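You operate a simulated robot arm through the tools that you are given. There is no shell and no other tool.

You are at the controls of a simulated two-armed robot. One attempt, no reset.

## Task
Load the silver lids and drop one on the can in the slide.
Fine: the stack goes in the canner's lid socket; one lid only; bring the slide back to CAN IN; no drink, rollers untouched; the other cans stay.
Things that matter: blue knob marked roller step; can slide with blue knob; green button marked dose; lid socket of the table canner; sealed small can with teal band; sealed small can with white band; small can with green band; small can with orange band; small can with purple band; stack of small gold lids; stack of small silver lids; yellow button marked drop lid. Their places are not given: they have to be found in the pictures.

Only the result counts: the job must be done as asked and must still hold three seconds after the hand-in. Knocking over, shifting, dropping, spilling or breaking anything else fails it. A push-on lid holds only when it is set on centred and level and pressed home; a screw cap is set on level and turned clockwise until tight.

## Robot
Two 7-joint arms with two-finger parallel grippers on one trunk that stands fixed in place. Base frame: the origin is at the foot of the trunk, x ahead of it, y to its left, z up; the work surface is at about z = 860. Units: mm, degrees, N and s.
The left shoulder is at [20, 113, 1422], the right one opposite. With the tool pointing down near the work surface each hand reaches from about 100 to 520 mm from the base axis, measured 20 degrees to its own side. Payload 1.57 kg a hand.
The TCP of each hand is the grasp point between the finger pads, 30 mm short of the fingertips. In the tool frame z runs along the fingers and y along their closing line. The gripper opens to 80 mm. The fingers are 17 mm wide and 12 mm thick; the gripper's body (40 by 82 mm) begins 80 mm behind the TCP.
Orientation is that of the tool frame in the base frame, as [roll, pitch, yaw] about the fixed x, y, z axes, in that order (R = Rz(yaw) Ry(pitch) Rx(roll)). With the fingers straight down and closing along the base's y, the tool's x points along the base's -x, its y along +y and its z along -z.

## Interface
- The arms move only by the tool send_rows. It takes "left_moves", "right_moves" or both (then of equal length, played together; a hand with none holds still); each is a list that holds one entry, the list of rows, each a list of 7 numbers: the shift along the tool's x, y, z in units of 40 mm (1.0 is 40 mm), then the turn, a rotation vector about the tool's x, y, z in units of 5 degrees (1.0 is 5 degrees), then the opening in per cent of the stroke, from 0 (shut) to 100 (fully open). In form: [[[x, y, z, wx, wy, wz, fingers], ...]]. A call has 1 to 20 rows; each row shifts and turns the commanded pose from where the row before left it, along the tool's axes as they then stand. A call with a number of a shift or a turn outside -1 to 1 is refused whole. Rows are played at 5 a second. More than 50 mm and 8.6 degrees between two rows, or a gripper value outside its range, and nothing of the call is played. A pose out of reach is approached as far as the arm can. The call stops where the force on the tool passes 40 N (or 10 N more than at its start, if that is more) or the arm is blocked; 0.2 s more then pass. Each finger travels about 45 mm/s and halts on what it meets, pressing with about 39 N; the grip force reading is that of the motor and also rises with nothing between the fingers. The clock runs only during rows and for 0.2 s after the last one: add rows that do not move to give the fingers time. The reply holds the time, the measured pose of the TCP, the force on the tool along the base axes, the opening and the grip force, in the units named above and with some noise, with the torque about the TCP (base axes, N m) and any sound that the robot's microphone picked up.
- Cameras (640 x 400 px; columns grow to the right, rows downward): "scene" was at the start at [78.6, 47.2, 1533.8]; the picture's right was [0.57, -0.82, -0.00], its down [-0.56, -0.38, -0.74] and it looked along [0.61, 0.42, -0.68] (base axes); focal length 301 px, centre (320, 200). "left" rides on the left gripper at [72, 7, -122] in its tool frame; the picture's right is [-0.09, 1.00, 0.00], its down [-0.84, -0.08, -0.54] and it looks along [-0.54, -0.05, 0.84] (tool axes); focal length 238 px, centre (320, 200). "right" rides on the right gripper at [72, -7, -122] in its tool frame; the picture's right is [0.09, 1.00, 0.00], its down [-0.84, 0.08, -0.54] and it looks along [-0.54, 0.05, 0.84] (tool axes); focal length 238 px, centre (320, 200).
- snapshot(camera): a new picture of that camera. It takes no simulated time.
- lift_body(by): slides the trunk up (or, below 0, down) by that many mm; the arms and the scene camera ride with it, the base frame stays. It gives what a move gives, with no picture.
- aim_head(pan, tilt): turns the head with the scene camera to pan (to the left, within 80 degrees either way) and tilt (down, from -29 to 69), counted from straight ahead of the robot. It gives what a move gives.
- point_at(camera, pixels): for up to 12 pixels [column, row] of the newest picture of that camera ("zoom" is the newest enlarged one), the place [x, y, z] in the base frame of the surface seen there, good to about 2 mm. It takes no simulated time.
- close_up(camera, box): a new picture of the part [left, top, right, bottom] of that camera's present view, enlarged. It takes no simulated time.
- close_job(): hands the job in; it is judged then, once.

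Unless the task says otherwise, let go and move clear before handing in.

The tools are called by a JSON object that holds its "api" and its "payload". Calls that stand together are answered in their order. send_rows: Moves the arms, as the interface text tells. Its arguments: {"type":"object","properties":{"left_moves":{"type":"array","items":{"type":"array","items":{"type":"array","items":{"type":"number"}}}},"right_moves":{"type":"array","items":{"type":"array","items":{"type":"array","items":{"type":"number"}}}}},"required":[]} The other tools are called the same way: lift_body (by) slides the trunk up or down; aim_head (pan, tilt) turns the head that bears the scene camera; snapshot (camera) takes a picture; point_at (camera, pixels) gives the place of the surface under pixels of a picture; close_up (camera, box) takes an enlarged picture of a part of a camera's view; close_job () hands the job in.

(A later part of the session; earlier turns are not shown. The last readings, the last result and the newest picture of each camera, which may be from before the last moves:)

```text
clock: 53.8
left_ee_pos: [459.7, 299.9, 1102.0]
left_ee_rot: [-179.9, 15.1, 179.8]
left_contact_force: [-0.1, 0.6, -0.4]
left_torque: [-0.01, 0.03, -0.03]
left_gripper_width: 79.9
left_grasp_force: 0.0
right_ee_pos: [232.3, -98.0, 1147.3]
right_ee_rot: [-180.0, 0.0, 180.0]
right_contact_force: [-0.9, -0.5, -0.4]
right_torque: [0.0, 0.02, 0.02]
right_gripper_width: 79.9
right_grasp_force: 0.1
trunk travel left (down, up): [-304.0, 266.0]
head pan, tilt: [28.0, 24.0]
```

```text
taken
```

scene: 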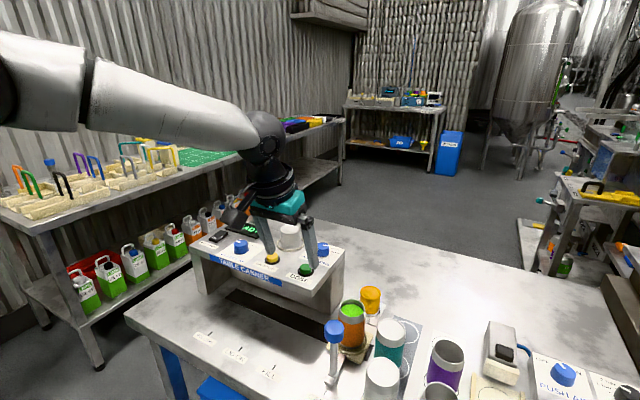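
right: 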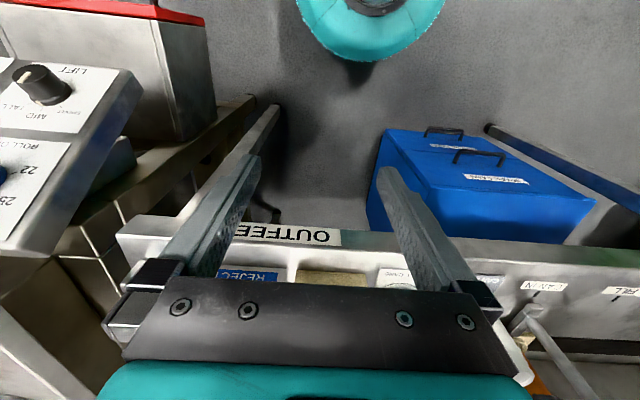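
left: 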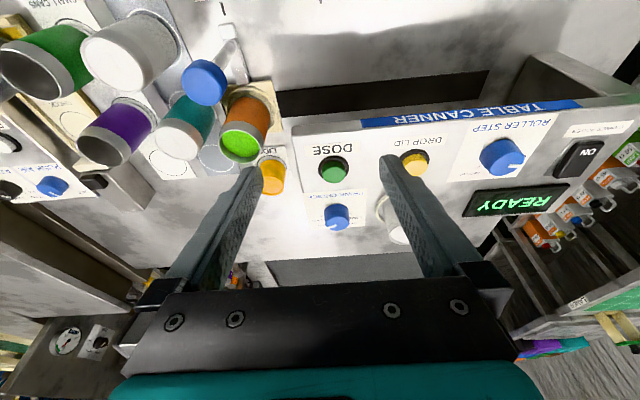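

The stack looks good and the hand is upright. I'll move above the blue knob.

{"api": "send_rows", "payload": {"left_moves": [[[0.322, -0.849, 0.276, 0, 0, 0, 100], [0.322, -0.849, 0.276, 0, 0, 0, 100], [0.322, -0.849, 0.276, 0, 0, 0, 100], [0, 0, 0, 0, 0, 0, 100]]]}}

{"api": "aim_head", "payload": {"pan": 22, "tilt": 40}}

{"api": "snapshot", "payload": {"camera": "left"}}

{"api": "snapshot", "payload": {"camera": "scene"}}

```text
clock: 54.8
left_ee_pos: [430.6, 197.2, 1061.0]
left_ee_rot: [-179.8, 15.3, 179.9]
left_contact_force: [0.7, 0.1, 0.1]
left_torque: [0.05, 0.01, -0.01]
left_gripper_width: 79.9
left_grasp_force: 0.0
right_ee_pos: [232.3, -97.1, 1146.7]
right_ee_rot: [180.0, 0.1, 180.0]
right_contact_force: [0.3, 0.1, -0.3]
right_torque: [-0.04, 0.04, 0.01]
right_gripper_width: 80.1
right_grasp_force: 0.0
trunk travel left (down, up): [-304.0, 266.0]
head pan, tilt: [28.0, 24.0]
```

```text
clock: 55.6
left_ee_pos: [430.6, 198.1, 1060.7]
left_ee_rot: [-179.8, 15.3, 179.9]
left_contact_force: [0.9, -0.1, 0.5]
left_torque: [0.0, 0.01, 0.02]
left_gripper_width: 80.0
left_grasp_force: 0.0
right_ee_pos: [233.2, -97.0, 1146.1]
right_ee_rot: [-179.9, 0.0, -180.0]
right_contact_force: [0.6, 0.2, 0.2]
right_torque: [-0.02, 0.0, -0.02]
right_gripper_width: 79.9
right_grasp_force: 0.1
trunk travel left (down, up): [-304.0, 266.0]
head pan, tilt: [22.0, 40.0]
```

```text
taken
```

left: 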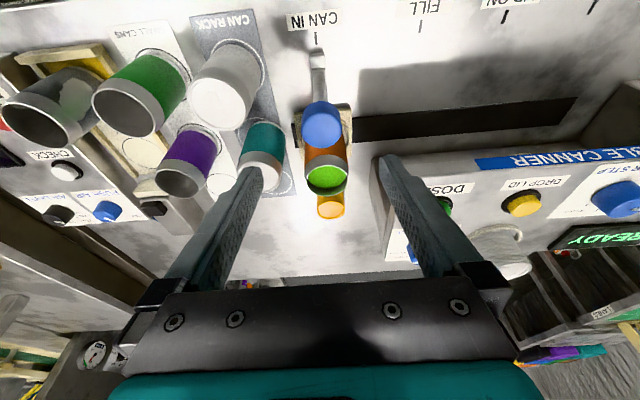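

```text
taken
```

scene: 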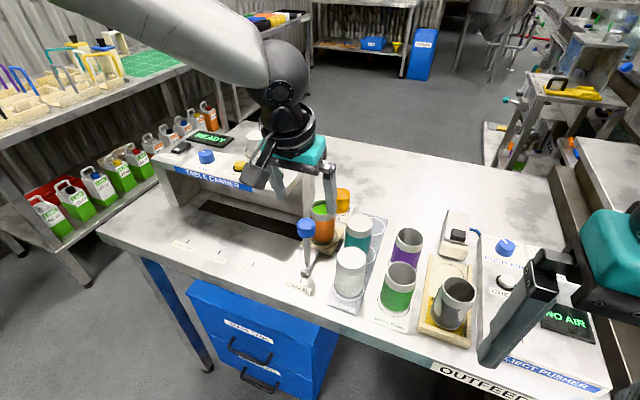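

The knob is at (321,122) in the left view. I'll measure it and the nearby tops before lowering the fingers around it.

{"api": "point_at", "payload": {"camera": "left", "pixels": [[321, 122], [303, 122], [339, 122], [321, 138], [321, 107], [262, 172], [268, 140], [318, 60], [316, 35], [385, 175], [378, 170]]}}

{"api": "close_up", "payload": {"camera": "left", "box": [230, 60, 430, 220]}}

```text
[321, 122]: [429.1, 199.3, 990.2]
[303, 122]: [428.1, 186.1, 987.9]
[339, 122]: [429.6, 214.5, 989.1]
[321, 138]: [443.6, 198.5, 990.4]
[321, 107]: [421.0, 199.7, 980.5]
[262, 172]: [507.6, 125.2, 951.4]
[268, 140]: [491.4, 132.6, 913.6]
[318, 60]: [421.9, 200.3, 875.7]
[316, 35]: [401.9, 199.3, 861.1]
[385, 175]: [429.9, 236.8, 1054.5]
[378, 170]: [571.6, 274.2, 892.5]
```

```text
2.50 times, centred on (330, 140) of left
```

zoom: 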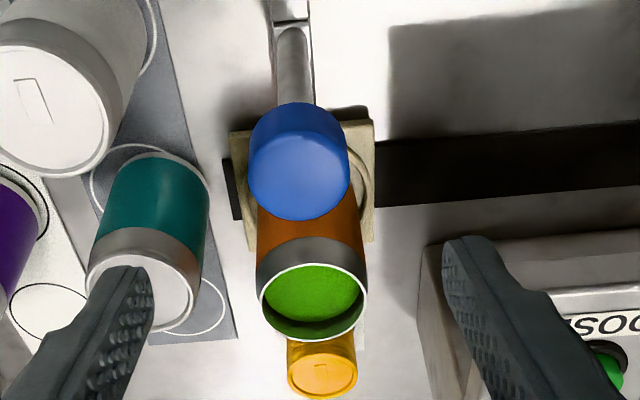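

The knob centre is at (430,200) with its top at ≈988. I'll lower the open fingers around it.

{"api": "send_rows", "payload": {"left_moves": [[[0.13, 0.019, 0.425, 0, 0, 0, 100], [0.13, 0.019, 0.425, 0, 0, 0, 100], [0.13, 0, 0.425, 0, 0, 0, 100], [0.13, 0, 0.425, 0, 0, 0, 100], [0, 0, 0, 0, 0, 0, 100]]]}}

{"api": "close_up", "payload": {"camera": "scene", "box": [220, 130, 420, 310]}}

{"api": "snapshot", "payload": {"camera": "left"}}

```text
clock: 56.8
left_ee_pos: [429.1, 201.8, 990.6]
left_ee_rot: [-179.8, 15.3, 179.9]
left_contact_force: [0.3, -0.9, 0.1]
left_torque: [0.02, 0.03, 0.02]
left_gripper_width: 79.9
left_grasp_force: 0.0
right_ee_pos: [233.5, -98.5, 1145.8]
right_ee_rot: [-180.0, 0.0, 180.0]
right_contact_force: [-0.7, 0.1, -0.2]
right_torque: [0.01, 0.03, -0.02]
right_gripper_width: 79.9
right_grasp_force: 0.0
trunk travel left (down, up): [-304.0, 266.0]
head pan, tilt: [22.0, 40.0]
```

```text
2.22 times, centred on (320, 220) of scene
```

zoom: 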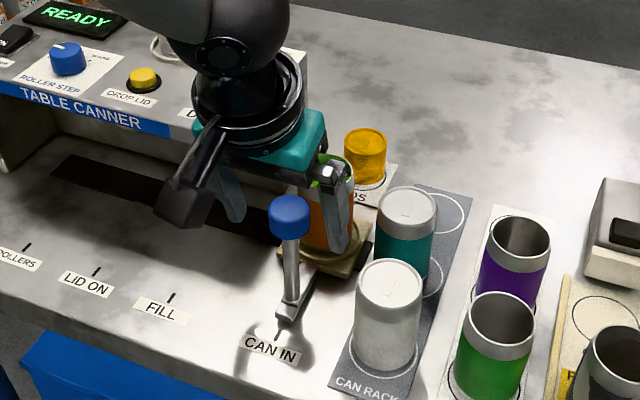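

```text
taken
```

left: 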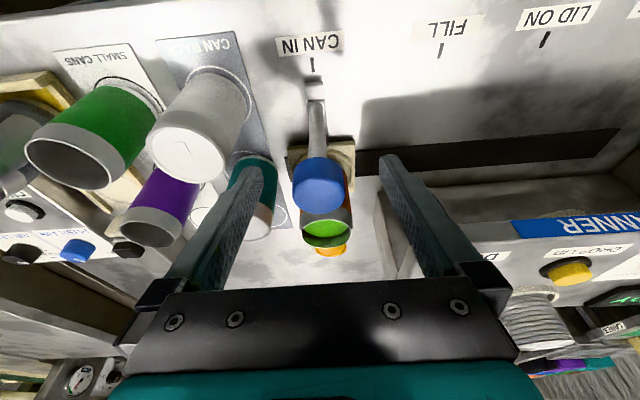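

The fingers straddle the knob cleanly. I'll close on it.

{"api": "send_rows", "payload": {"left_moves": [[[0, -0.03, 0, 0, 0, 0, 70], [0, 0, 0, 0, 0, 0, 50], [0, 0, 0, 0, 0, 0, 30], [0, 0, 0, 0, 0, 0, 15], [0, 0, 0, 0, 0, 0, 15], [0, 0, 0, 0, 0, 0, 15]]]}}

{"api": "close_up", "payload": {"camera": "scene", "box": [220, 130, 420, 310]}}

{"api": "snapshot", "payload": {"camera": "left"}}

```text
clock: 58.2
left_ee_pos: [429.5, 199.0, 991.1]
left_ee_rot: [180.0, 15.2, 179.8]
left_contact_force: [0.1, -0.6, 0.3]
left_torque: [0.51, 0.02, 0.21]
left_gripper_width: 33.4
left_grasp_force: 40.7
right_ee_pos: [233.6, -98.6, 1147.1]
right_ee_rot: [180.0, 0.0, -180.0]
right_contact_force: [0.4, 1.5, -0.1]
right_torque: [0.01, 0.0, -0.01]
right_gripper_width: 79.9
right_grasp_force: 0.0
trunk travel left (down, up): [-304.0, 266.0]
head pan, tilt: [22.0, 40.0]
```

```text
2.22 times, centred on (320, 220) of scene
```

zoom: 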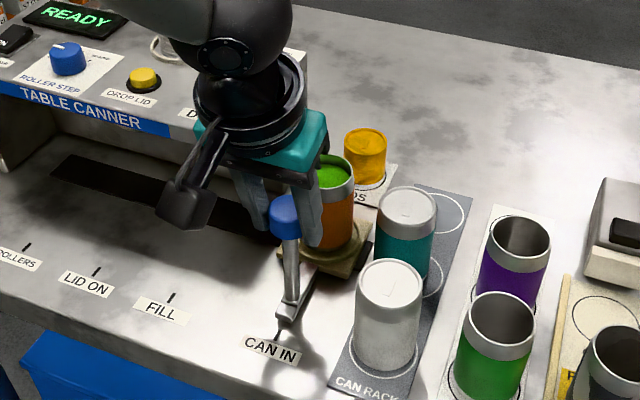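

```text
taken
```

left: 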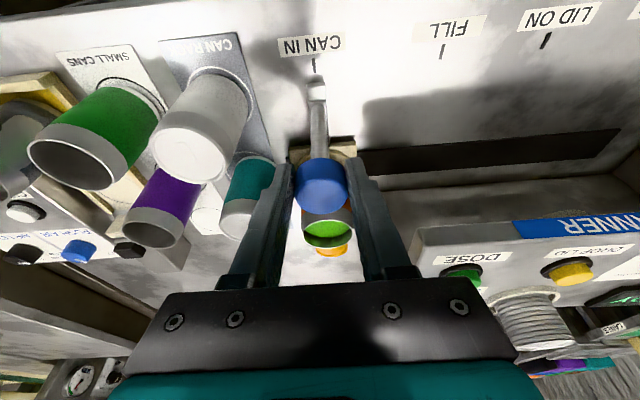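

The knob is gripped (33.4 mm). I'll begin sliding toward +y gently and watch the force.

{"api": "send_rows", "payload": {"left_moves": [[[0, 0.05, 0, 0, 0, 0, 15], [0, 0.1, 0, 0, 0, 0, 15], [0, 0.1, 0, 0, 0, 0, 15], [0, 0.1, 0, 0, 0, 0, 15], [0, 0.05, 0, 0, 0, 0, 15]]]}}

{"api": "snapshot", "payload": {"camera": "left"}}

```text
clock: 59.4
left_ee_pos: [428.7, 214.4, 990.8]
left_ee_rot: [-180.0, 15.2, 179.9]
left_contact_force: [3.4, 0.5, -4.9]
left_torque: [0.27, -0.92, -0.51]
left_gripper_width: 33.5
left_grasp_force: 41.6
right_ee_pos: [233.4, -97.8, 1147.2]
right_ee_rot: [179.9, 0.0, 179.9]
right_contact_force: [0.0, 0.0, 0.0]
right_torque: [0.02, 0.01, 0.02]
right_gripper_width: 79.8
right_grasp_force: 0.0
trunk travel left (down, up): [-304.0, 266.0]
head pan, tilt: [22.0, 40.0]
```

```text
taken
```

left: 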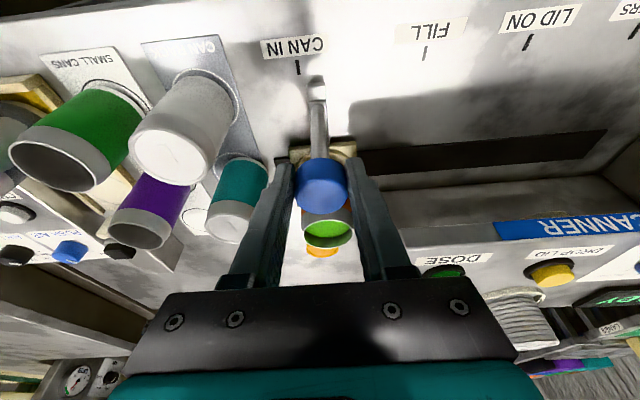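

The slide follows freely with small forces. I'll continue slowly toward LID ON (tick y≈392).

{"api": "send_rows", "payload": {"left_moves": [[[0, 0.1, 0, 0, 0, 0, 15], [0, 0.15, 0, 0, 0, 0, 15], [0, 0.15, 0, 0, 0, 0, 15], [0, 0.15, 0, 0, 0, 0, 15], [0, 0.15, 0, 0, 0, 0, 15], [0, 0.15, 0, 0, 0, 0, 15], [0, 0.15, 0, 0, 0, 0, 15], [0, 0.15, 0, 0, 0, 0, 15], [0, 0.15, 0, 0, 0, 0, 15], [0, 0.15, 0, 0, 0, 0, 15], [0, 0.15, 0, 0, 0, 0, 15], [0, 0.15, 0, 0, 0, 0, 15], [0, 0.15, 0, 0, 0, 0, 15], [0, 0.15, 0, 0, 0, 0, 15], [0, 0.15, 0, 0, 0, 0, 15], [0, 0.1, 0, 0, 0, 0, 15], [0, 0.05, 0, 0, 0, 0, 15]]]}}

{"api": "snapshot", "payload": {"camera": "left"}}

{"api": "close_up", "payload": {"camera": "scene", "box": [150, 130, 350, 310]}}

```text
clock: 63.0
left_ee_pos: [428.6, 309.8, 990.8]
left_ee_rot: [-179.8, 15.1, -179.9]
left_contact_force: [-3.1, 0.4, -8.6]
left_torque: [0.87, 0.83, 0.05]
left_gripper_width: 33.2
left_grasp_force: 41.3
right_ee_pos: [233.1, -97.5, 1145.4]
right_ee_rot: [180.0, -0.1, 180.0]
right_contact_force: [-0.2, 0.0, -0.6]
right_torque: [-0.01, -0.01, 0.0]
right_gripper_width: 80.2
right_grasp_force: 0.1
trunk travel left (down, up): [-304.0, 266.0]
head pan, tilt: [22.0, 40.0]
```

```text
taken
```

left: 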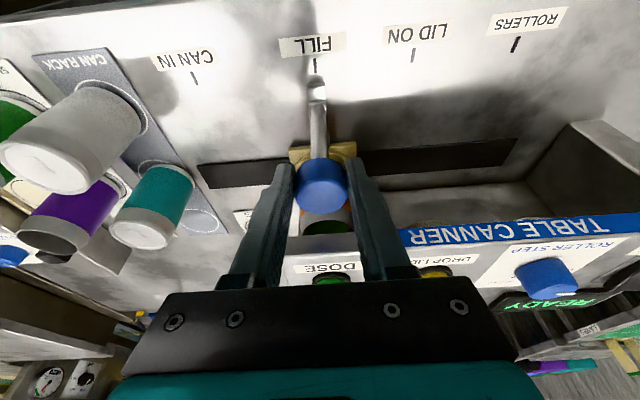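

```text
2.22 times, centred on (250, 220) of scene
```

zoom: 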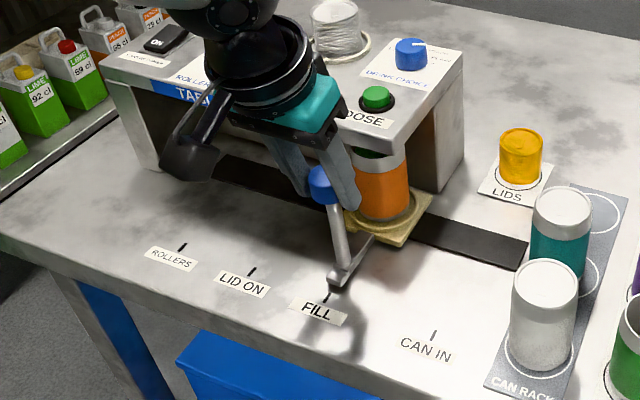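

The slide is at FILL, matching the tick. I'll go on 82 mm to LID ON.

{"api": "send_rows", "payload": {"left_moves": [[[0, 0.1, 0, 0, 0, 0, 15], [0, 0.15, 0, 0, 0, 0, 15], [0, 0.15, 0, 0, 0, 0, 15], [0, 0.15, 0, 0, 0, 0, 15], [0, 0.15, 0, 0, 0, 0, 15], [0, 0.15, 0, 0, 0, 0, 15], [0, 0.15, 0, 0, 0, 0, 15], [0, 0.15, 0, 0, 0, 0, 15], [0, 0.15, 0, 0, 0, 0, 15], [0, 0.15, 0, 0, 0, 0, 15], [0, 0.15, 0, 0, 0, 0, 15], [0, 0.15, 0, 0, 0, 0, 15], [0, 0.15, 0, 0, 0, 0, 15], [0, 0.1, 0, 0, 0, 0, 15], [0, 0.05, 0, 0, 0, 0, 15], [0, 0, 0, 0, 0, 0, 15]]]}}

{"api": "snapshot", "payload": {"camera": "left"}}

{"api": "close_up", "payload": {"camera": "scene", "box": [150, 130, 350, 310]}}

```text
clock: 66.4
left_ee_pos: [427.8, 391.4, 991.2]
left_ee_rot: [-179.9, 15.0, 180.0]
left_contact_force: [-11.1, 1.1, -4.7]
left_torque: [0.55, 0.33, -0.24]
left_gripper_width: 33.6
left_grasp_force: 41.9
right_ee_pos: [232.7, -97.0, 1146.8]
right_ee_rot: [179.9, -0.1, 180.0]
right_contact_force: [-0.4, -0.6, 0.0]
right_torque: [0.01, 0.02, -0.01]
right_gripper_width: 79.9
right_grasp_force: 0.0
trunk travel left (down, up): [-304.0, 266.0]
head pan, tilt: [22.0, 40.0]
```

```text
taken
```

left: 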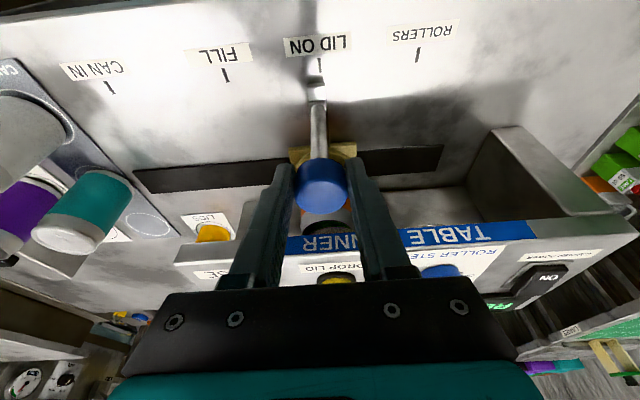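

```text
2.22 times, centred on (250, 220) of scene
```

zoom: 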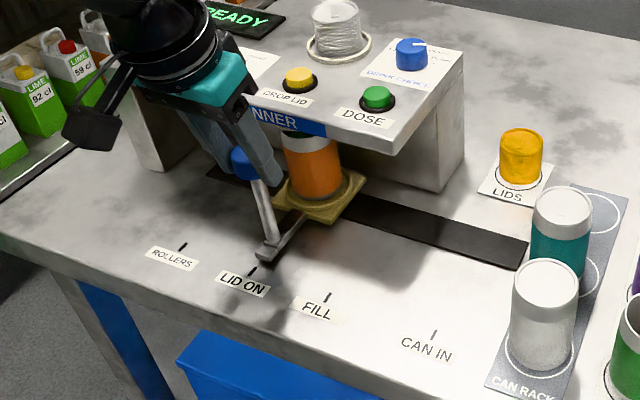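

The slide's foot is at the LID ON tick. I'll verify the alignment by measuring.

{"api": "close_up", "payload": {"camera": "left", "box": [270, 30, 370, 130]}}

{"api": "point_at", "payload": {"camera": "left", "pixels": [[320, 65], [309, 92], [326, 92], [317, 92], [309, 120], [326, 120]]}}

{"api": "point_at", "payload": {"camera": "scene", "pixels": [[219, 251], [225, 242], [281, 211], [276, 196]]}}

```text
4.00 times, centred on (320, 80) of left
```

zoom: 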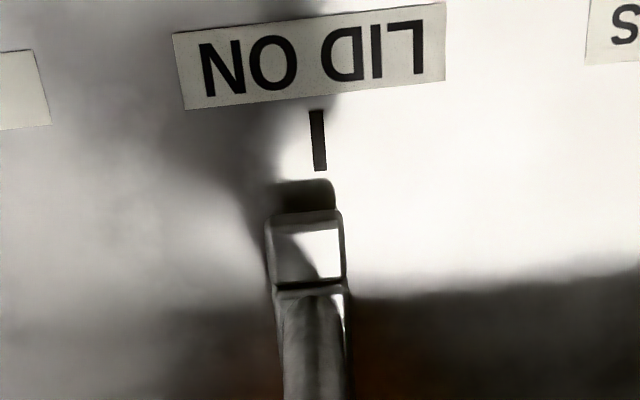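

```text
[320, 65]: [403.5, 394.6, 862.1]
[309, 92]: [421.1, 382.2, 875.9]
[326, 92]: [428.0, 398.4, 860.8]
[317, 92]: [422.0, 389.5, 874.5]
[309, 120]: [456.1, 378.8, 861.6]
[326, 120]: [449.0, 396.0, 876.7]
```

```text
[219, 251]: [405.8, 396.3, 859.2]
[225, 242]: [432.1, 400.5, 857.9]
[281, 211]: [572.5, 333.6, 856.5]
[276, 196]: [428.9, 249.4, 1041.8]
```

The tick measures y≈394.6 while the foot centre reads ≈389. I'll take better points from an enlarged view.

{"api": "close_up", "payload": {"camera": "left", "box": [290, 50, 350, 110]}}

{"api": "point_at", "payload": {"camera": "zoom", "pixels": [[319, 60], [319, 90], [250, 230], [290, 230], [330, 230], [345, 230], [365, 230], [260, 290], [300, 290], [360, 290], [300, 190], [340, 190]]}}

{"api": "close_up", "payload": {"camera": "scene", "box": [210, 220, 270, 280]}}

{"api": "point_at", "payload": {"camera": "left", "pixels": [[109, 87], [225, 74], [418, 54], [320, 192], [297, 160], [350, 158]]}}

```text
6.67 times, centred on (320, 80) of left
```

zoom: 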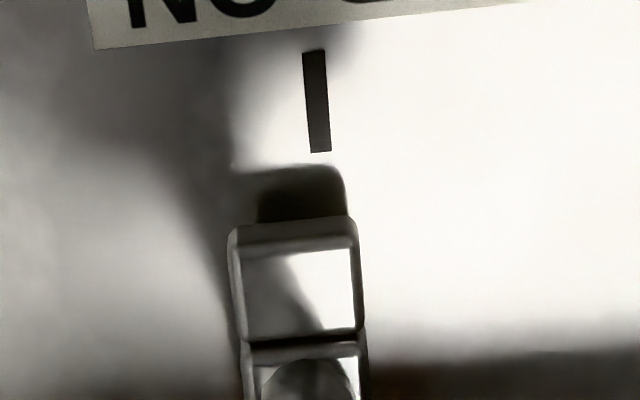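

```text
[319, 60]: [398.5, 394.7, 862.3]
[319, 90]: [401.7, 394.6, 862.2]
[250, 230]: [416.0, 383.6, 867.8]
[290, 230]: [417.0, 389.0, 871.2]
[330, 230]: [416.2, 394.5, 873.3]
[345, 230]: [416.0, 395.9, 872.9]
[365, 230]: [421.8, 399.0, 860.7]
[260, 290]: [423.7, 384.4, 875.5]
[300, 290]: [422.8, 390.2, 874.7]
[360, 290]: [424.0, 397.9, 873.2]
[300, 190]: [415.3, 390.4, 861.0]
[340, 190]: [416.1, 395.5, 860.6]
```

```text
6.67 times, centred on (240, 250) of scene
```

zoom: 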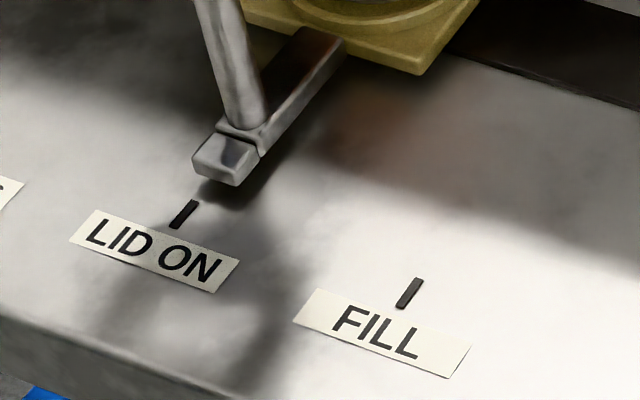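

```text
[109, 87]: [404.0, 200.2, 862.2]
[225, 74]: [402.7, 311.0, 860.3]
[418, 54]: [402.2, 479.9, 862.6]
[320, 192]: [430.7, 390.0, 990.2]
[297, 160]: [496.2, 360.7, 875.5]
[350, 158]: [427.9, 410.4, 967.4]
```

The foot centre is at ≈389.8 and the tick at 394.4, so I'll slide 4.4 mm more.

{"api": "send_rows", "payload": {"left_moves": [[[0, 0.04, 0, 0, 0, 0, 15], [0, 0.04, 0, 0, 0, 0, 15], [0, 0.03, 0, 0, 0, 0, 15], [0, 0, 0, 0, 0, 0, 15]]]}}

{"api": "close_up", "payload": {"camera": "left", "box": [290, 50, 350, 110]}}

{"api": "point_at", "payload": {"camera": "zoom", "pixels": [[250, 230], [290, 230], [330, 230], [345, 230], [300, 90], [290, 90], [280, 90], [300, 290], [340, 290]]}}

{"api": "close_up", "payload": {"camera": "scene", "box": [210, 220, 270, 280]}}

```text
clock: 67.4
left_ee_pos: [429.0, 393.7, 989.8]
left_ee_rot: [-179.8, 15.3, 179.9]
left_contact_force: [-7.2, -0.7, -10.2]
left_torque: [0.52, 0.35, -0.1]
left_gripper_width: 33.3
left_grasp_force: 41.7
right_ee_pos: [232.7, -96.9, 1146.4]
right_ee_rot: [-180.0, -0.1, -179.9]
right_contact_force: [0.5, -0.3, 0.3]
right_torque: [-0.02, 0.02, 0.0]
right_gripper_width: 80.0
right_grasp_force: 0.2
trunk travel left (down, up): [-304.0, 266.0]
head pan, tilt: [22.0, 40.0]
```

```text
6.67 times, centred on (320, 80) of left
```

zoom: 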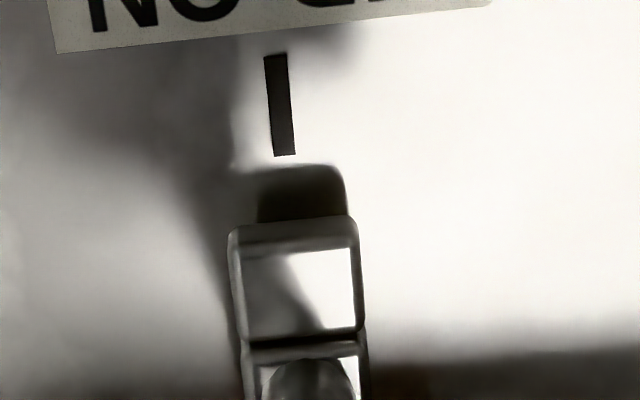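

```text
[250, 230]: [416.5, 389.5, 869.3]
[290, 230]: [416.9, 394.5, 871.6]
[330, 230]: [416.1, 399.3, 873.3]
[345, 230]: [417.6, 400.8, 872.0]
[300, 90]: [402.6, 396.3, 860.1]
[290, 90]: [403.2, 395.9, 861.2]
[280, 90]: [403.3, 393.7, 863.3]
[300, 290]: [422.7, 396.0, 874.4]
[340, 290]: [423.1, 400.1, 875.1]
```

```text
6.67 times, centred on (240, 250) of scene
```

zoom: 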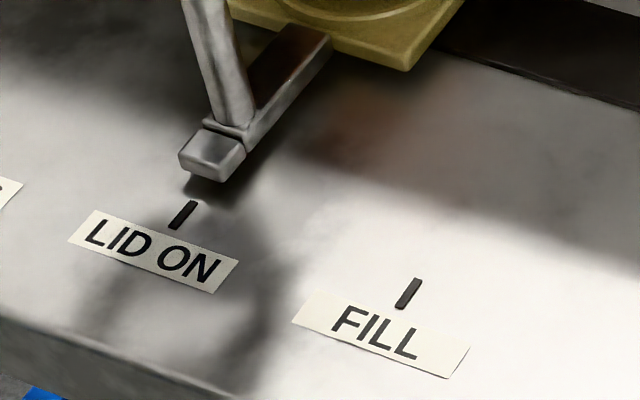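

The slide now stands at LID ON (foot 395.0, tick ≈394). I'll let go of the knob and rise.

{"api": "send_rows", "payload": {"left_moves": [[[0, 0, 0, 0, 0, 0, 55], [0, 0, 0, 0, 0, 0, 75], [0, 0, 0, 0, 0, 0, 100], [0, 0, 0, 0, 0, 0, 100], [-0.13, 0, -0.483, 0, 0, 0, 100], [-0.26, 0, -0.96, 0, 0, 0, 100], [-0.26, 0, -0.96, 0, 0, 0, 100], [0, 0, 0, 0, 0, 0, 100]]]}}

{"api": "snapshot", "payload": {"camera": "left"}}

{"api": "close_up", "payload": {"camera": "scene", "box": [150, 130, 350, 310]}}

```text
clock: 69.2
left_ee_pos: [426.4, 393.4, 1089.3]
left_ee_rot: [-179.8, 15.2, 180.0]
left_contact_force: [1.3, -0.1, 0.0]
left_torque: [-0.02, 0.01, 0.0]
left_gripper_width: 80.1
left_grasp_force: 0.0
right_ee_pos: [233.5, -97.7, 1145.7]
right_ee_rot: [-179.9, 0.0, 179.9]
right_contact_force: [-0.6, 0.3, 0.6]
right_torque: [-0.01, 0.0, 0.01]
right_gripper_width: 80.0
right_grasp_force: 0.0
trunk travel left (down, up): [-304.0, 266.0]
head pan, tilt: [22.0, 40.0]
```

```text
taken
```

left: 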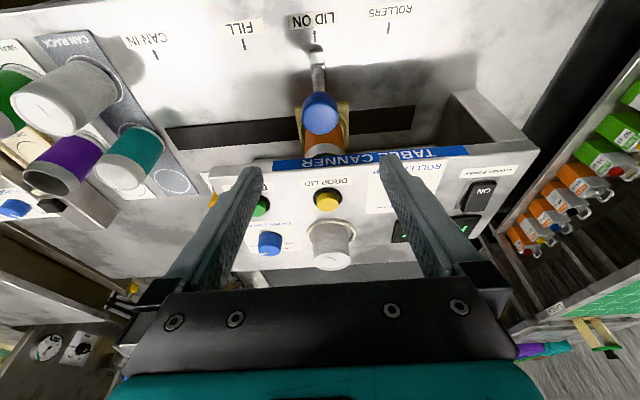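

```text
2.22 times, centred on (250, 220) of scene
```

zoom: 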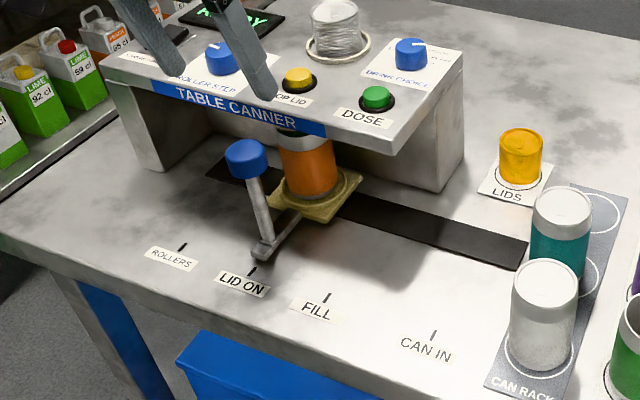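

Released cleanly. I'll check the slide's resting place and locate the yellow button exactly.

{"api": "close_up", "payload": {"camera": "left", "box": [290, 30, 350, 90]}}

{"api": "point_at", "payload": {"camera": "left", "pixels": [[314, 38], [317, 58], [313, 58], [321, 58], [327, 203], [317, 203], [337, 203], [327, 192], [327, 211], [327, 198]]}}

{"api": "close_up", "payload": {"camera": "left", "box": [280, 160, 380, 240]}}

{"api": "point_at", "payload": {"camera": "zoom", "pixels": [[305, 215], [270, 215], [340, 215], [305, 190], [305, 240], [305, 180], [305, 250]]}}

```text
6.67 times, centred on (320, 60) of left
```

zoom: 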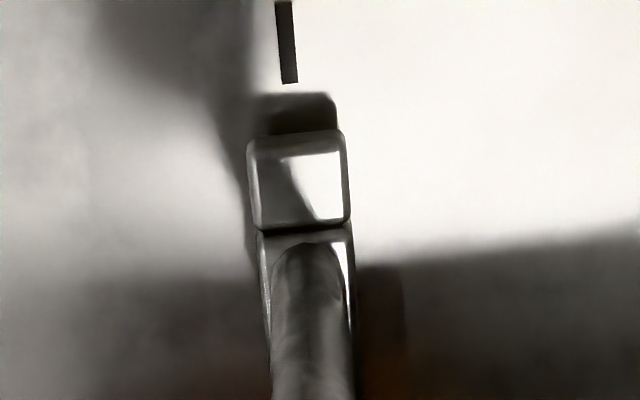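

```text
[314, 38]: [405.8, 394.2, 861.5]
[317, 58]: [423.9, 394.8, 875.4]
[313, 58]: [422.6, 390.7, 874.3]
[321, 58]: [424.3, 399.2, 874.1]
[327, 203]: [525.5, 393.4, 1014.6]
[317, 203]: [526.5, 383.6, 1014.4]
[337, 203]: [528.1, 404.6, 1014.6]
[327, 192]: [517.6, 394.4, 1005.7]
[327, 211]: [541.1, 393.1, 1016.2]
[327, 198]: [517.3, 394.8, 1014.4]
```

```text
5.00 times, centred on (330, 200) of left
```

zoom: 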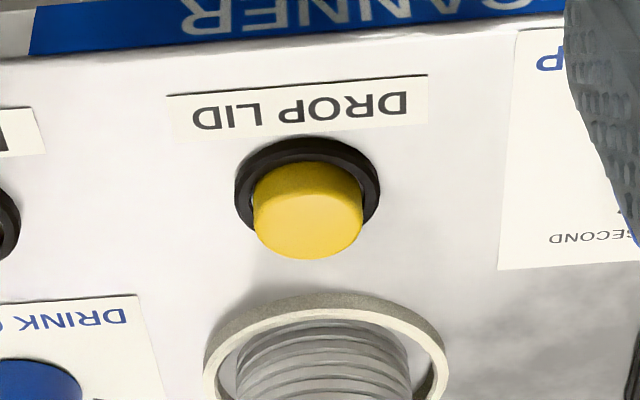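

```text
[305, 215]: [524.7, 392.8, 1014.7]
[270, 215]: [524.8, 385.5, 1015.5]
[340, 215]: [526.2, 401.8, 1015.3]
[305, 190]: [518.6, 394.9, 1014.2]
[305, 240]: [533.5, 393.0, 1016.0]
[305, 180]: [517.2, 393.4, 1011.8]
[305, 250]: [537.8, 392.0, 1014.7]
```

The slide rests at 394.5, on the tick; the button top is at (528.5,394), z≈1014. I'll close the fingers and move above the button.

{"api": "send_rows", "payload": {"left_moves": [[[0, 0, 0, 0, 0, 0, 50], [0, 0, 0, 0, 0, 0, 0], [0, 0, 0, 0, 0, 0, 0], [0, 0, 0, 0, 0, 0, 0], [-0.772, 0.005, 0.423, 0, 0, 0, 0], [-0.772, 0.005, 0.423, 0, 0, 0, 0], [-0.772, 0.005, 0.423, 0, 0, 0, 0], [0, 0, 0, 0, 0, 0, 0]]]}}

{"api": "snapshot", "payload": {"camera": "left"}}

{"api": "close_up", "payload": {"camera": "scene", "box": [180, 110, 320, 230]}}

```text
clock: 71.0
left_ee_pos: [531.4, 394.7, 1065.3]
left_ee_rot: [-179.9, 15.3, 179.9]
left_contact_force: [0.6, -0.4, 0.6]
left_torque: [0.02, 0.02, 0.0]
left_gripper_width: 0.1
left_grasp_force: 21.5
right_ee_pos: [231.9, -96.8, 1145.5]
right_ee_rot: [180.0, 0.0, 180.0]
right_contact_force: [0.1, 0.7, 0.4]
right_torque: [0.0, 0.01, 0.02]
right_gripper_width: 79.9
right_grasp_force: 0.1
trunk travel left (down, up): [-304.0, 266.0]
head pan, tilt: [22.0, 40.0]
```

```text
taken
```

left: 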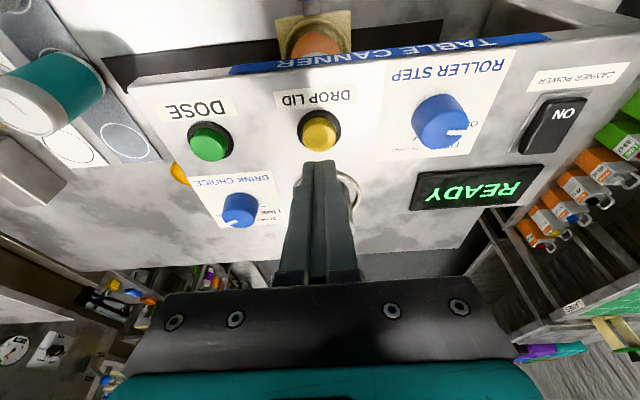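

```text
3.33 times, centred on (250, 170) of scene
```

zoom: 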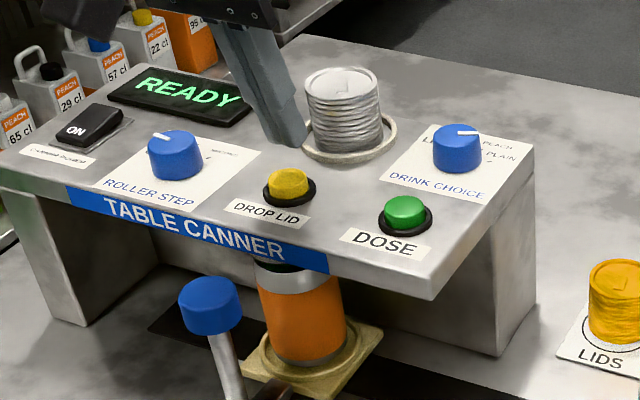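

The fingertips hang just behind the button. I'll move back 3 mm and lower to just above it.

{"api": "send_rows", "payload": {"left_moves": [[[0.088, 0, 0.183, 0, 0, 0, 0], [0.088, 0, 0.183, 0, 0, 0, 0], [0, 0, 0, 0, 0, 0, 0]]]}}

{"api": "close_up", "payload": {"camera": "scene", "box": [200, 120, 300, 220]}}

{"api": "close_up", "payload": {"camera": "left", "box": [270, 80, 370, 200]}}

```text
clock: 71.8
left_ee_pos: [528.1, 393.9, 1049.4]
left_ee_rot: [-179.8, 15.3, 179.9]
left_contact_force: [-0.2, -0.4, -0.3]
left_torque: [0.05, 0.04, -0.04]
left_gripper_width: 0.2
left_grasp_force: 21.6
right_ee_pos: [232.6, -97.9, 1146.4]
right_ee_rot: [180.0, 0.1, -179.9]
right_contact_force: [0.6, 0.8, 0.1]
right_torque: [0.02, 0.01, 0.02]
right_gripper_width: 80.0
right_grasp_force: 0.1
trunk travel left (down, up): [-304.0, 266.0]
head pan, tilt: [22.0, 40.0]
```

```text
4.00 times, centred on (250, 170) of scene
```

zoom: 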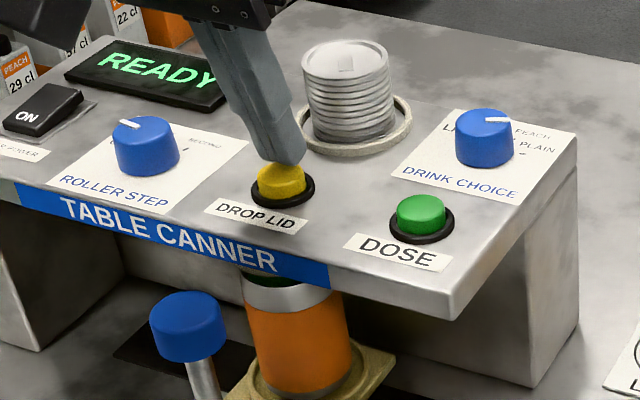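

```text
3.33 times, centred on (320, 140) of left
```

zoom: 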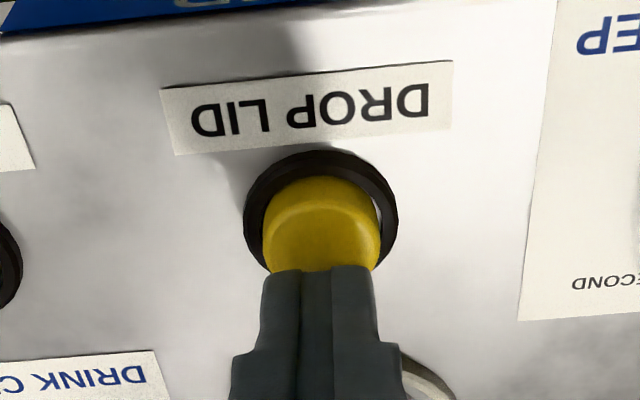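

The tips are centred just above the yellow button. I'll press down in 1 mm steps and watch for force and sound.

{"api": "send_rows", "payload": {"left_moves": [[[0.0065, 0, 0.0242, 0, 0, 0, 0], [0.0065, 0, 0.0242, 0, 0, 0, 0], [0.0065, 0, 0.0242, 0, 0, 0, 0], [0.0065, 0, 0.0242, 0, 0, 0, 0], [0.0065, 0, 0.0242, 0, 0, 0, 0], [0.0065, 0, 0.0242, 0, 0, 0, 0]]]}}

```text
clock: 73.2
left_ee_pos: [527.4, 395.0, 1044.0]
left_ee_rot: [-179.8, 15.3, 179.9]
left_contact_force: [-0.7, -0.8, 0.6]
left_torque: [-0.04, -0.01, -0.01]
left_gripper_width: 0.0
left_grasp_force: 21.6
right_ee_pos: [232.4, -97.5, 1147.1]
right_ee_rot: [-180.0, 0.0, 180.0]
right_contact_force: [0.4, 0.2, 0.4]
right_torque: [0.0, -0.03, -0.01]
right_gripper_width: 80.0
right_grasp_force: 0.0
trunk travel left (down, up): [-304.0, 266.0]
head pan, tilt: [22.0, 40.0]
```

{"api": "send_rows", "payload": {"left_moves": [[[0.0065, 0, 0.0242, 0, 0, 0, 0], [0.0065, 0, 0.0242, 0, 0, 0, 0], [0.0065, 0, 0.0242, 0, 0, 0, 0], [0.0065, 0, 0.0242, 0, 0, 0, 0]]]}}

{"api": "close_up", "payload": {"camera": "scene", "box": [200, 120, 300, 220]}}

```text
clock: 74.2
left_ee_pos: [527.4, 394.0, 1039.7]
left_ee_rot: [-179.9, 15.4, 180.0]
left_contact_force: [-5.2, 0.4, 10.8]
left_torque: [0.03, 0.21, -0.02]
left_gripper_width: 0.0
left_grasp_force: 21.4
right_ee_pos: [231.1, -97.8, 1147.2]
right_ee_rot: [179.9, 0.1, -180.0]
right_contact_force: [-0.1, -0.4, 0.0]
right_torque: [0.0, -0.02, 0.02]
right_gripper_width: 80.2
right_grasp_force: 0.1
trunk travel left (down, up): [-304.0, 266.0]
head pan, tilt: [22.0, 40.0]
heard: click
```

```text
4.00 times, centred on (250, 170) of scene
```

zoom: 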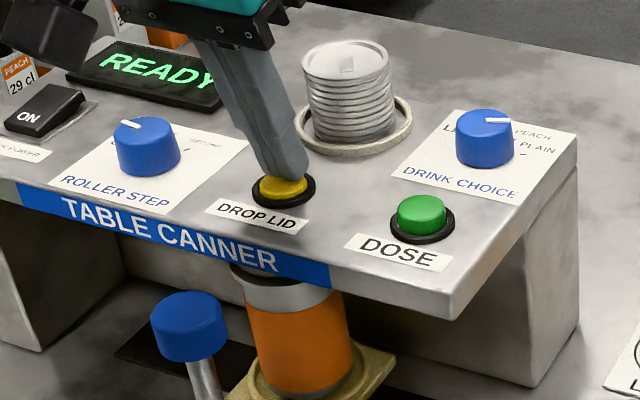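

A click was heard at 10.8 N, so the button was pressed once. I'll rise straight off it and look at the display and the can.

{"api": "send_rows", "payload": {"left_moves": [[[-0.13, 0, -0.483, 0, 0, 0, 0], [-0.26, 0, -0.96, 0, 0, 0, 0], [0, 0, 0, 0, 0, 0, 0], [0, 0, 0, 0, 0, 0, 0]]]}}

{"api": "close_up", "payload": {"camera": "scene", "box": [180, 120, 320, 260]}}

{"api": "snapshot", "payload": {"camera": "left"}}

```text
clock: 75.2
left_ee_pos: [526.9, 395.9, 1098.9]
left_ee_rot: [-179.8, 15.2, 179.9]
left_contact_force: [0.7, 0.5, 0.5]
left_torque: [-0.01, 0.01, -0.01]
left_gripper_width: 0.1
left_grasp_force: 21.5
right_ee_pos: [233.2, -97.1, 1146.6]
right_ee_rot: [180.0, 0.0, 180.0]
right_contact_force: [0.0, 0.4, 0.1]
right_torque: [0.0, 0.03, -0.01]
right_gripper_width: 79.8
right_grasp_force: 0.0
trunk travel left (down, up): [-304.0, 266.0]
head pan, tilt: [22.0, 40.0]
```

```text
2.86 times, centred on (250, 190) of scene
```

zoom: 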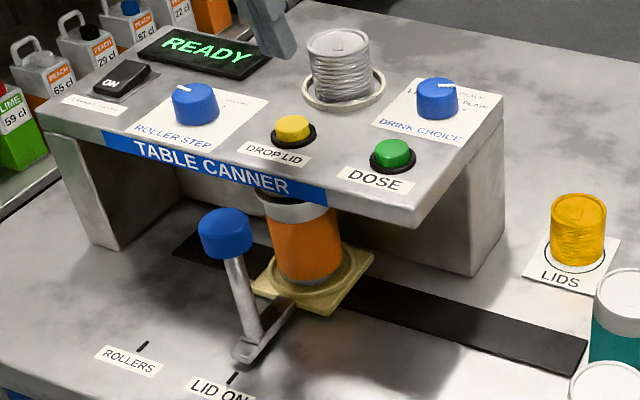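

```text
taken
```

left: 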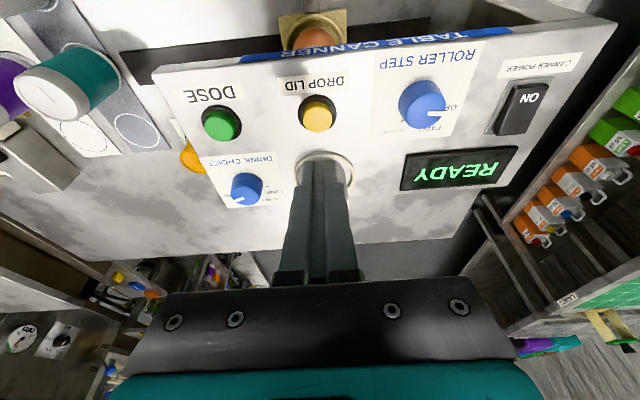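

READY is still displayed. I'll measure the stack height to see whether a lid left it, and look at the can's rim under the canner.

{"api": "point_at", "payload": {"camera": "zoom", "pixels": [[338, 42], [325, 45], [352, 45], [300, 210], [285, 205], [305, 203]]}}

{"api": "close_up", "payload": {"camera": "scene", "box": [255, 170, 325, 240]}}

{"api": "close_up", "payload": {"camera": "scene", "box": [270, 120, 330, 180]}}

```text
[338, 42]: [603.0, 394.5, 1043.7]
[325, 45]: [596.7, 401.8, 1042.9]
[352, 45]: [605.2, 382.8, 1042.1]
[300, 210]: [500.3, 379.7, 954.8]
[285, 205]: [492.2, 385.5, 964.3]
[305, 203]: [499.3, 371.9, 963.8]
```

```text
5.71 times, centred on (290, 205) of scene
```

zoom: 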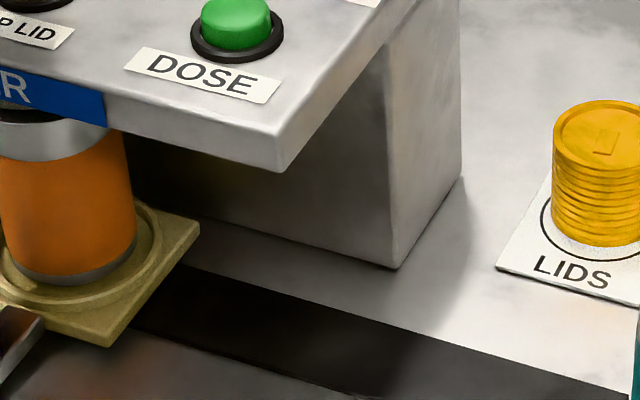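

```text
6.67 times, centred on (300, 150) of scene
```

zoom: 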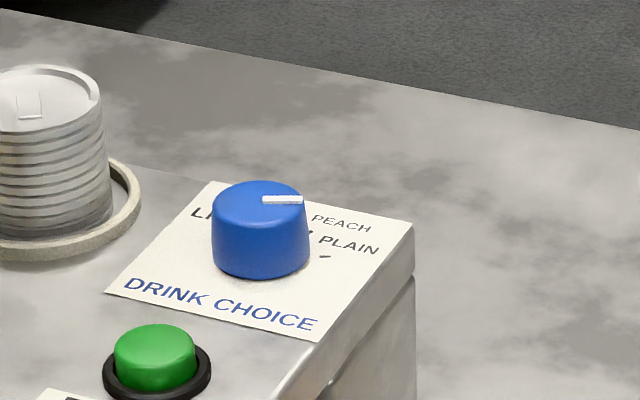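

The view under the canner is blocked. I'll back the hand to the knob and open on the way; when the slide comes out the can's top can be checked.

{"api": "send_rows", "payload": {"left_moves": [[[0.818, -0.012, -0.133, 0, 0, 0, 0], [0.818, -0.012, -0.133, 0, 0, 0, 50], [0.818, -0.012, -0.133, 0, 0, 0, 100], [0, 0, 0, 0, 0, 0, 100], [0, 0, 0, 0, 0, 0, 100], [0, 0, 0, 0, 0, 0, 100]]]}}

{"api": "snapshot", "payload": {"camera": "left"}}

{"api": "point_at", "payload": {"camera": "left", "pixels": [[320, 112], [320, 120], [310, 115], [330, 115]]}}

```text
clock: 76.6
left_ee_pos: [429.6, 394.1, 1089.6]
left_ee_rot: [-179.9, 15.3, 179.9]
left_contact_force: [0.5, 0.5, 1.0]
left_torque: [0.01, 0.01, 0.01]
left_gripper_width: 80.0
left_grasp_force: 0.0
right_ee_pos: [232.5, -97.8, 1147.8]
right_ee_rot: [179.9, 0.0, -179.9]
right_contact_force: [-0.4, -0.1, 0.4]
right_torque: [-0.02, -0.01, 0.02]
right_gripper_width: 79.8
right_grasp_force: 0.1
trunk travel left (down, up): [-304.0, 266.0]
head pan, tilt: [22.0, 40.0]
```

```text
taken
```

left: 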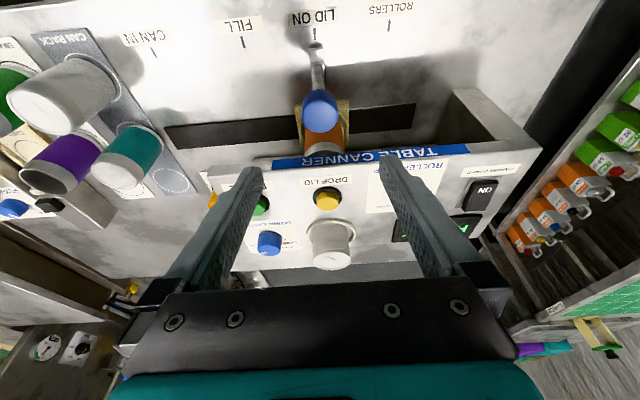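

```text
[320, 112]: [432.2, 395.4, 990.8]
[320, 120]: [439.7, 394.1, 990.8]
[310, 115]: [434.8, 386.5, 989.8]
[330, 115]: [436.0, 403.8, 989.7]
```

The knob is centred at y≈395. I'll lower onto it and grip it.

{"api": "send_rows", "payload": {"left_moves": [[[0.22, 0.01, 0.797, 0, 0, 0, 100], [0.22, 0.01, 0.797, 0, 0, 0, 100], [0.22, 0, 0.797, 0, 0, 0, 100], [0, 0, 0, 0, 0, 0, 100], [0, 0, 0, 0, 0, 0, 60], [0, 0, 0, 0, 0, 0, 30], [0, 0, 0, 0, 0, 0, 15], [0, 0, 0, 0, 0, 0, 15], [0, 0, 0, 0, 0, 0, 15]]]}}

{"api": "close_up", "payload": {"camera": "scene", "box": [150, 130, 350, 310]}}

```text
clock: 78.6
left_ee_pos: [430.1, 394.2, 989.9]
left_ee_rot: [-179.8, 15.2, 179.9]
left_contact_force: [1.1, 0.1, 0.0]
left_torque: [0.17, 0.06, -0.04]
left_gripper_width: 33.6
left_grasp_force: 32.0
right_ee_pos: [233.8, -96.1, 1146.6]
right_ee_rot: [180.0, 0.1, -180.0]
right_contact_force: [0.6, -0.2, 0.0]
right_torque: [-0.01, 0.02, -0.02]
right_gripper_width: 80.0
right_grasp_force: 0.0
trunk travel left (down, up): [-304.0, 266.0]
head pan, tilt: [22.0, 40.0]
```

```text
2.22 times, centred on (250, 220) of scene
```

zoom: 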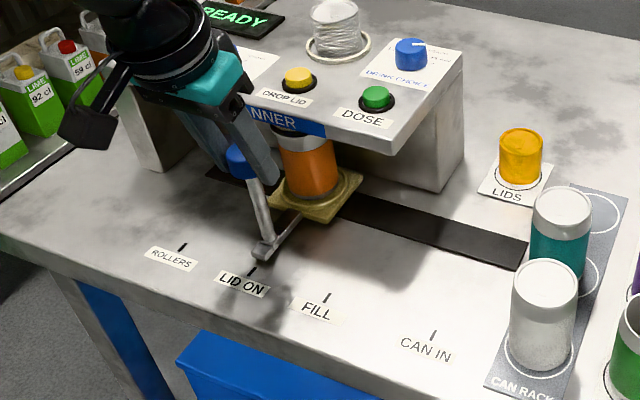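

Gripped. I'll slide back toward CAN IN gently so the lid stays put.

{"api": "send_rows", "payload": {"left_moves": [[[0, -0.04, 0, 0, 0, 0, 15], [0, -0.08, 0, 0, 0, 0, 15], [0, -0.12, 0, 0, 0, 0, 15], [0, -0.14, 0, 0, 0, 0, 15], [0, -0.14, 0, 0, 0, 0, 15], [0, -0.14, 0, 0, 0, 0, 15], [0, -0.14, 0, 0, 0, 0, 15], [0, -0.14, 0, 0, 0, 0, 15], [0, -0.14, 0, 0, 0, 0, 15], [0, -0.14, 0, 0, 0, 0, 15], [0, -0.14, 0, 0, 0, 0, 15], [0, -0.14, 0, 0, 0, 0, 15], [0, -0.14, 0, 0, 0, 0, 15], [0, -0.14, 0, 0, 0, 0, 15], [0, -0.14, 0, 0, 0, 0, 15], [0, -0.14, 0, 0, 0, 0, 15], [0, -0.14, 0, 0, 0, 0, 15], [0, -0.12, 0, 0, 0, 0, 15], [0, -0.08, 0, 0, 0, 0, 15], [0, -0.04, 0, 0, 0, 0, 15]]]}}

{"api": "close_up", "payload": {"camera": "scene", "box": [200, 130, 350, 280]}}

{"api": "snapshot", "payload": {"camera": "left"}}

```text
clock: 82.8
left_ee_pos: [431.6, 297.4, 990.6]
left_ee_rot: [-179.7, 15.3, 179.9]
left_contact_force: [13.5, 0.9, 3.5]
left_torque: [0.39, -0.16, 0.18]
left_gripper_width: 33.4
left_grasp_force: 42.1
right_ee_pos: [234.5, -98.1, 1145.9]
right_ee_rot: [179.9, -0.1, -180.0]
right_contact_force: [0.5, 0.5, 0.3]
right_torque: [0.02, 0.01, -0.01]
right_gripper_width: 80.0
right_grasp_force: 0.1
trunk travel left (down, up): [-304.0, 266.0]
head pan, tilt: [22.0, 40.0]
```

```text
2.67 times, centred on (275, 205) of scene
```

zoom: 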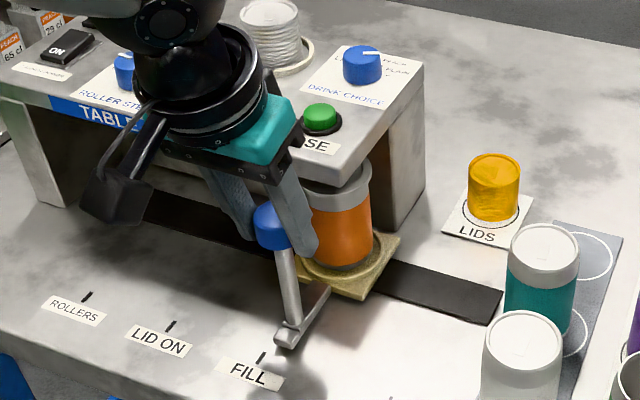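

```text
taken
```

left: 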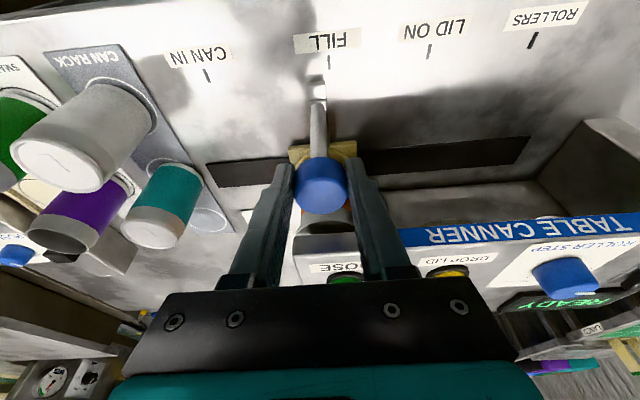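

A silver top seems to be on the can. I'll ease a small side load (+2 mm in x) and slide the remaining 97.6 mm.

{"api": "send_rows", "payload": {"left_moves": [[[-0.03, -0.04, 0.008, 0, 0, 0, 15], [-0.018, -0.08, 0.005, 0, 0, 0, 15], [0, -0.12, 0, 0, 0, 0, 15], [0, -0.14, 0, 0, 0, 0, 15], [0, -0.14, 0, 0, 0, 0, 15], [0, -0.14, 0, 0, 0, 0, 15], [0, -0.14, 0, 0, 0, 0, 15], [0, -0.14, 0, 0, 0, 0, 15], [0, -0.14, 0, 0, 0, 0, 15], [0, -0.14, 0, 0, 0, 0, 15], [0, -0.14, 0, 0, 0, 0, 15], [0, -0.14, 0, 0, 0, 0, 15], [0, -0.14, 0, 0, 0, 0, 15], [0, -0.14, 0, 0, 0, 0, 15], [0, -0.14, 0, 0, 0, 0, 15], [0, -0.14, 0, 0, 0, 0, 15], [0, -0.14, 0, 0, 0, 0, 15], [0, -0.12, 0, 0, 0, 0, 15], [0, -0.08, 0, 0, 0, 0, 15], [0, -0.04, 0, 0, 0, 0, 15]]]}}

{"api": "close_up", "payload": {"camera": "left", "box": [270, 30, 370, 130]}}

{"api": "close_up", "payload": {"camera": "scene", "box": [270, 180, 400, 310]}}

```text
clock: 87.0
left_ee_pos: [430.8, 200.0, 989.2]
left_ee_rot: [-179.8, 15.2, 179.9]
left_contact_force: [-3.8, 0.0, -2.3]
left_torque: [0.13, 1.12, 0.11]
left_gripper_width: 33.3
left_grasp_force: 41.2
right_ee_pos: [233.1, -96.6, 1145.7]
right_ee_rot: [-179.9, 0.0, 179.9]
right_contact_force: [0.3, 0.3, 0.0]
right_torque: [0.01, 0.01, -0.03]
right_gripper_width: 80.2
right_grasp_force: 0.0
trunk travel left (down, up): [-304.0, 266.0]
head pan, tilt: [22.0, 40.0]
```

```text
4.00 times, centred on (320, 80) of left
```

zoom: 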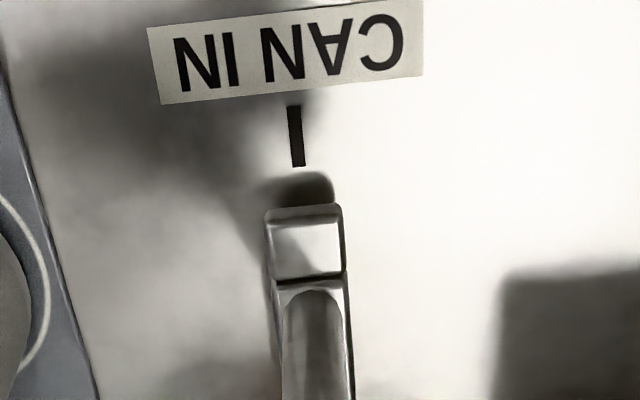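

```text
3.08 times, centred on (335, 245) of scene
```

zoom: 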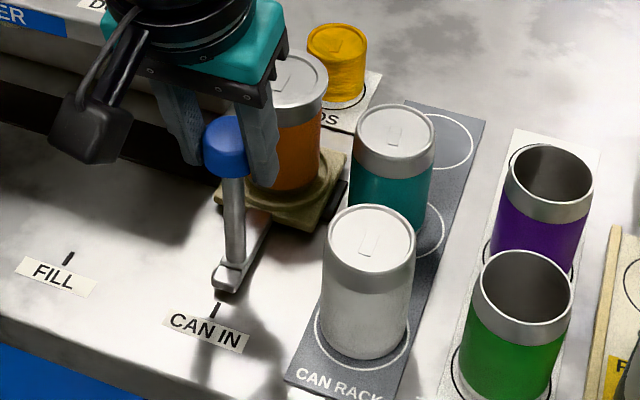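

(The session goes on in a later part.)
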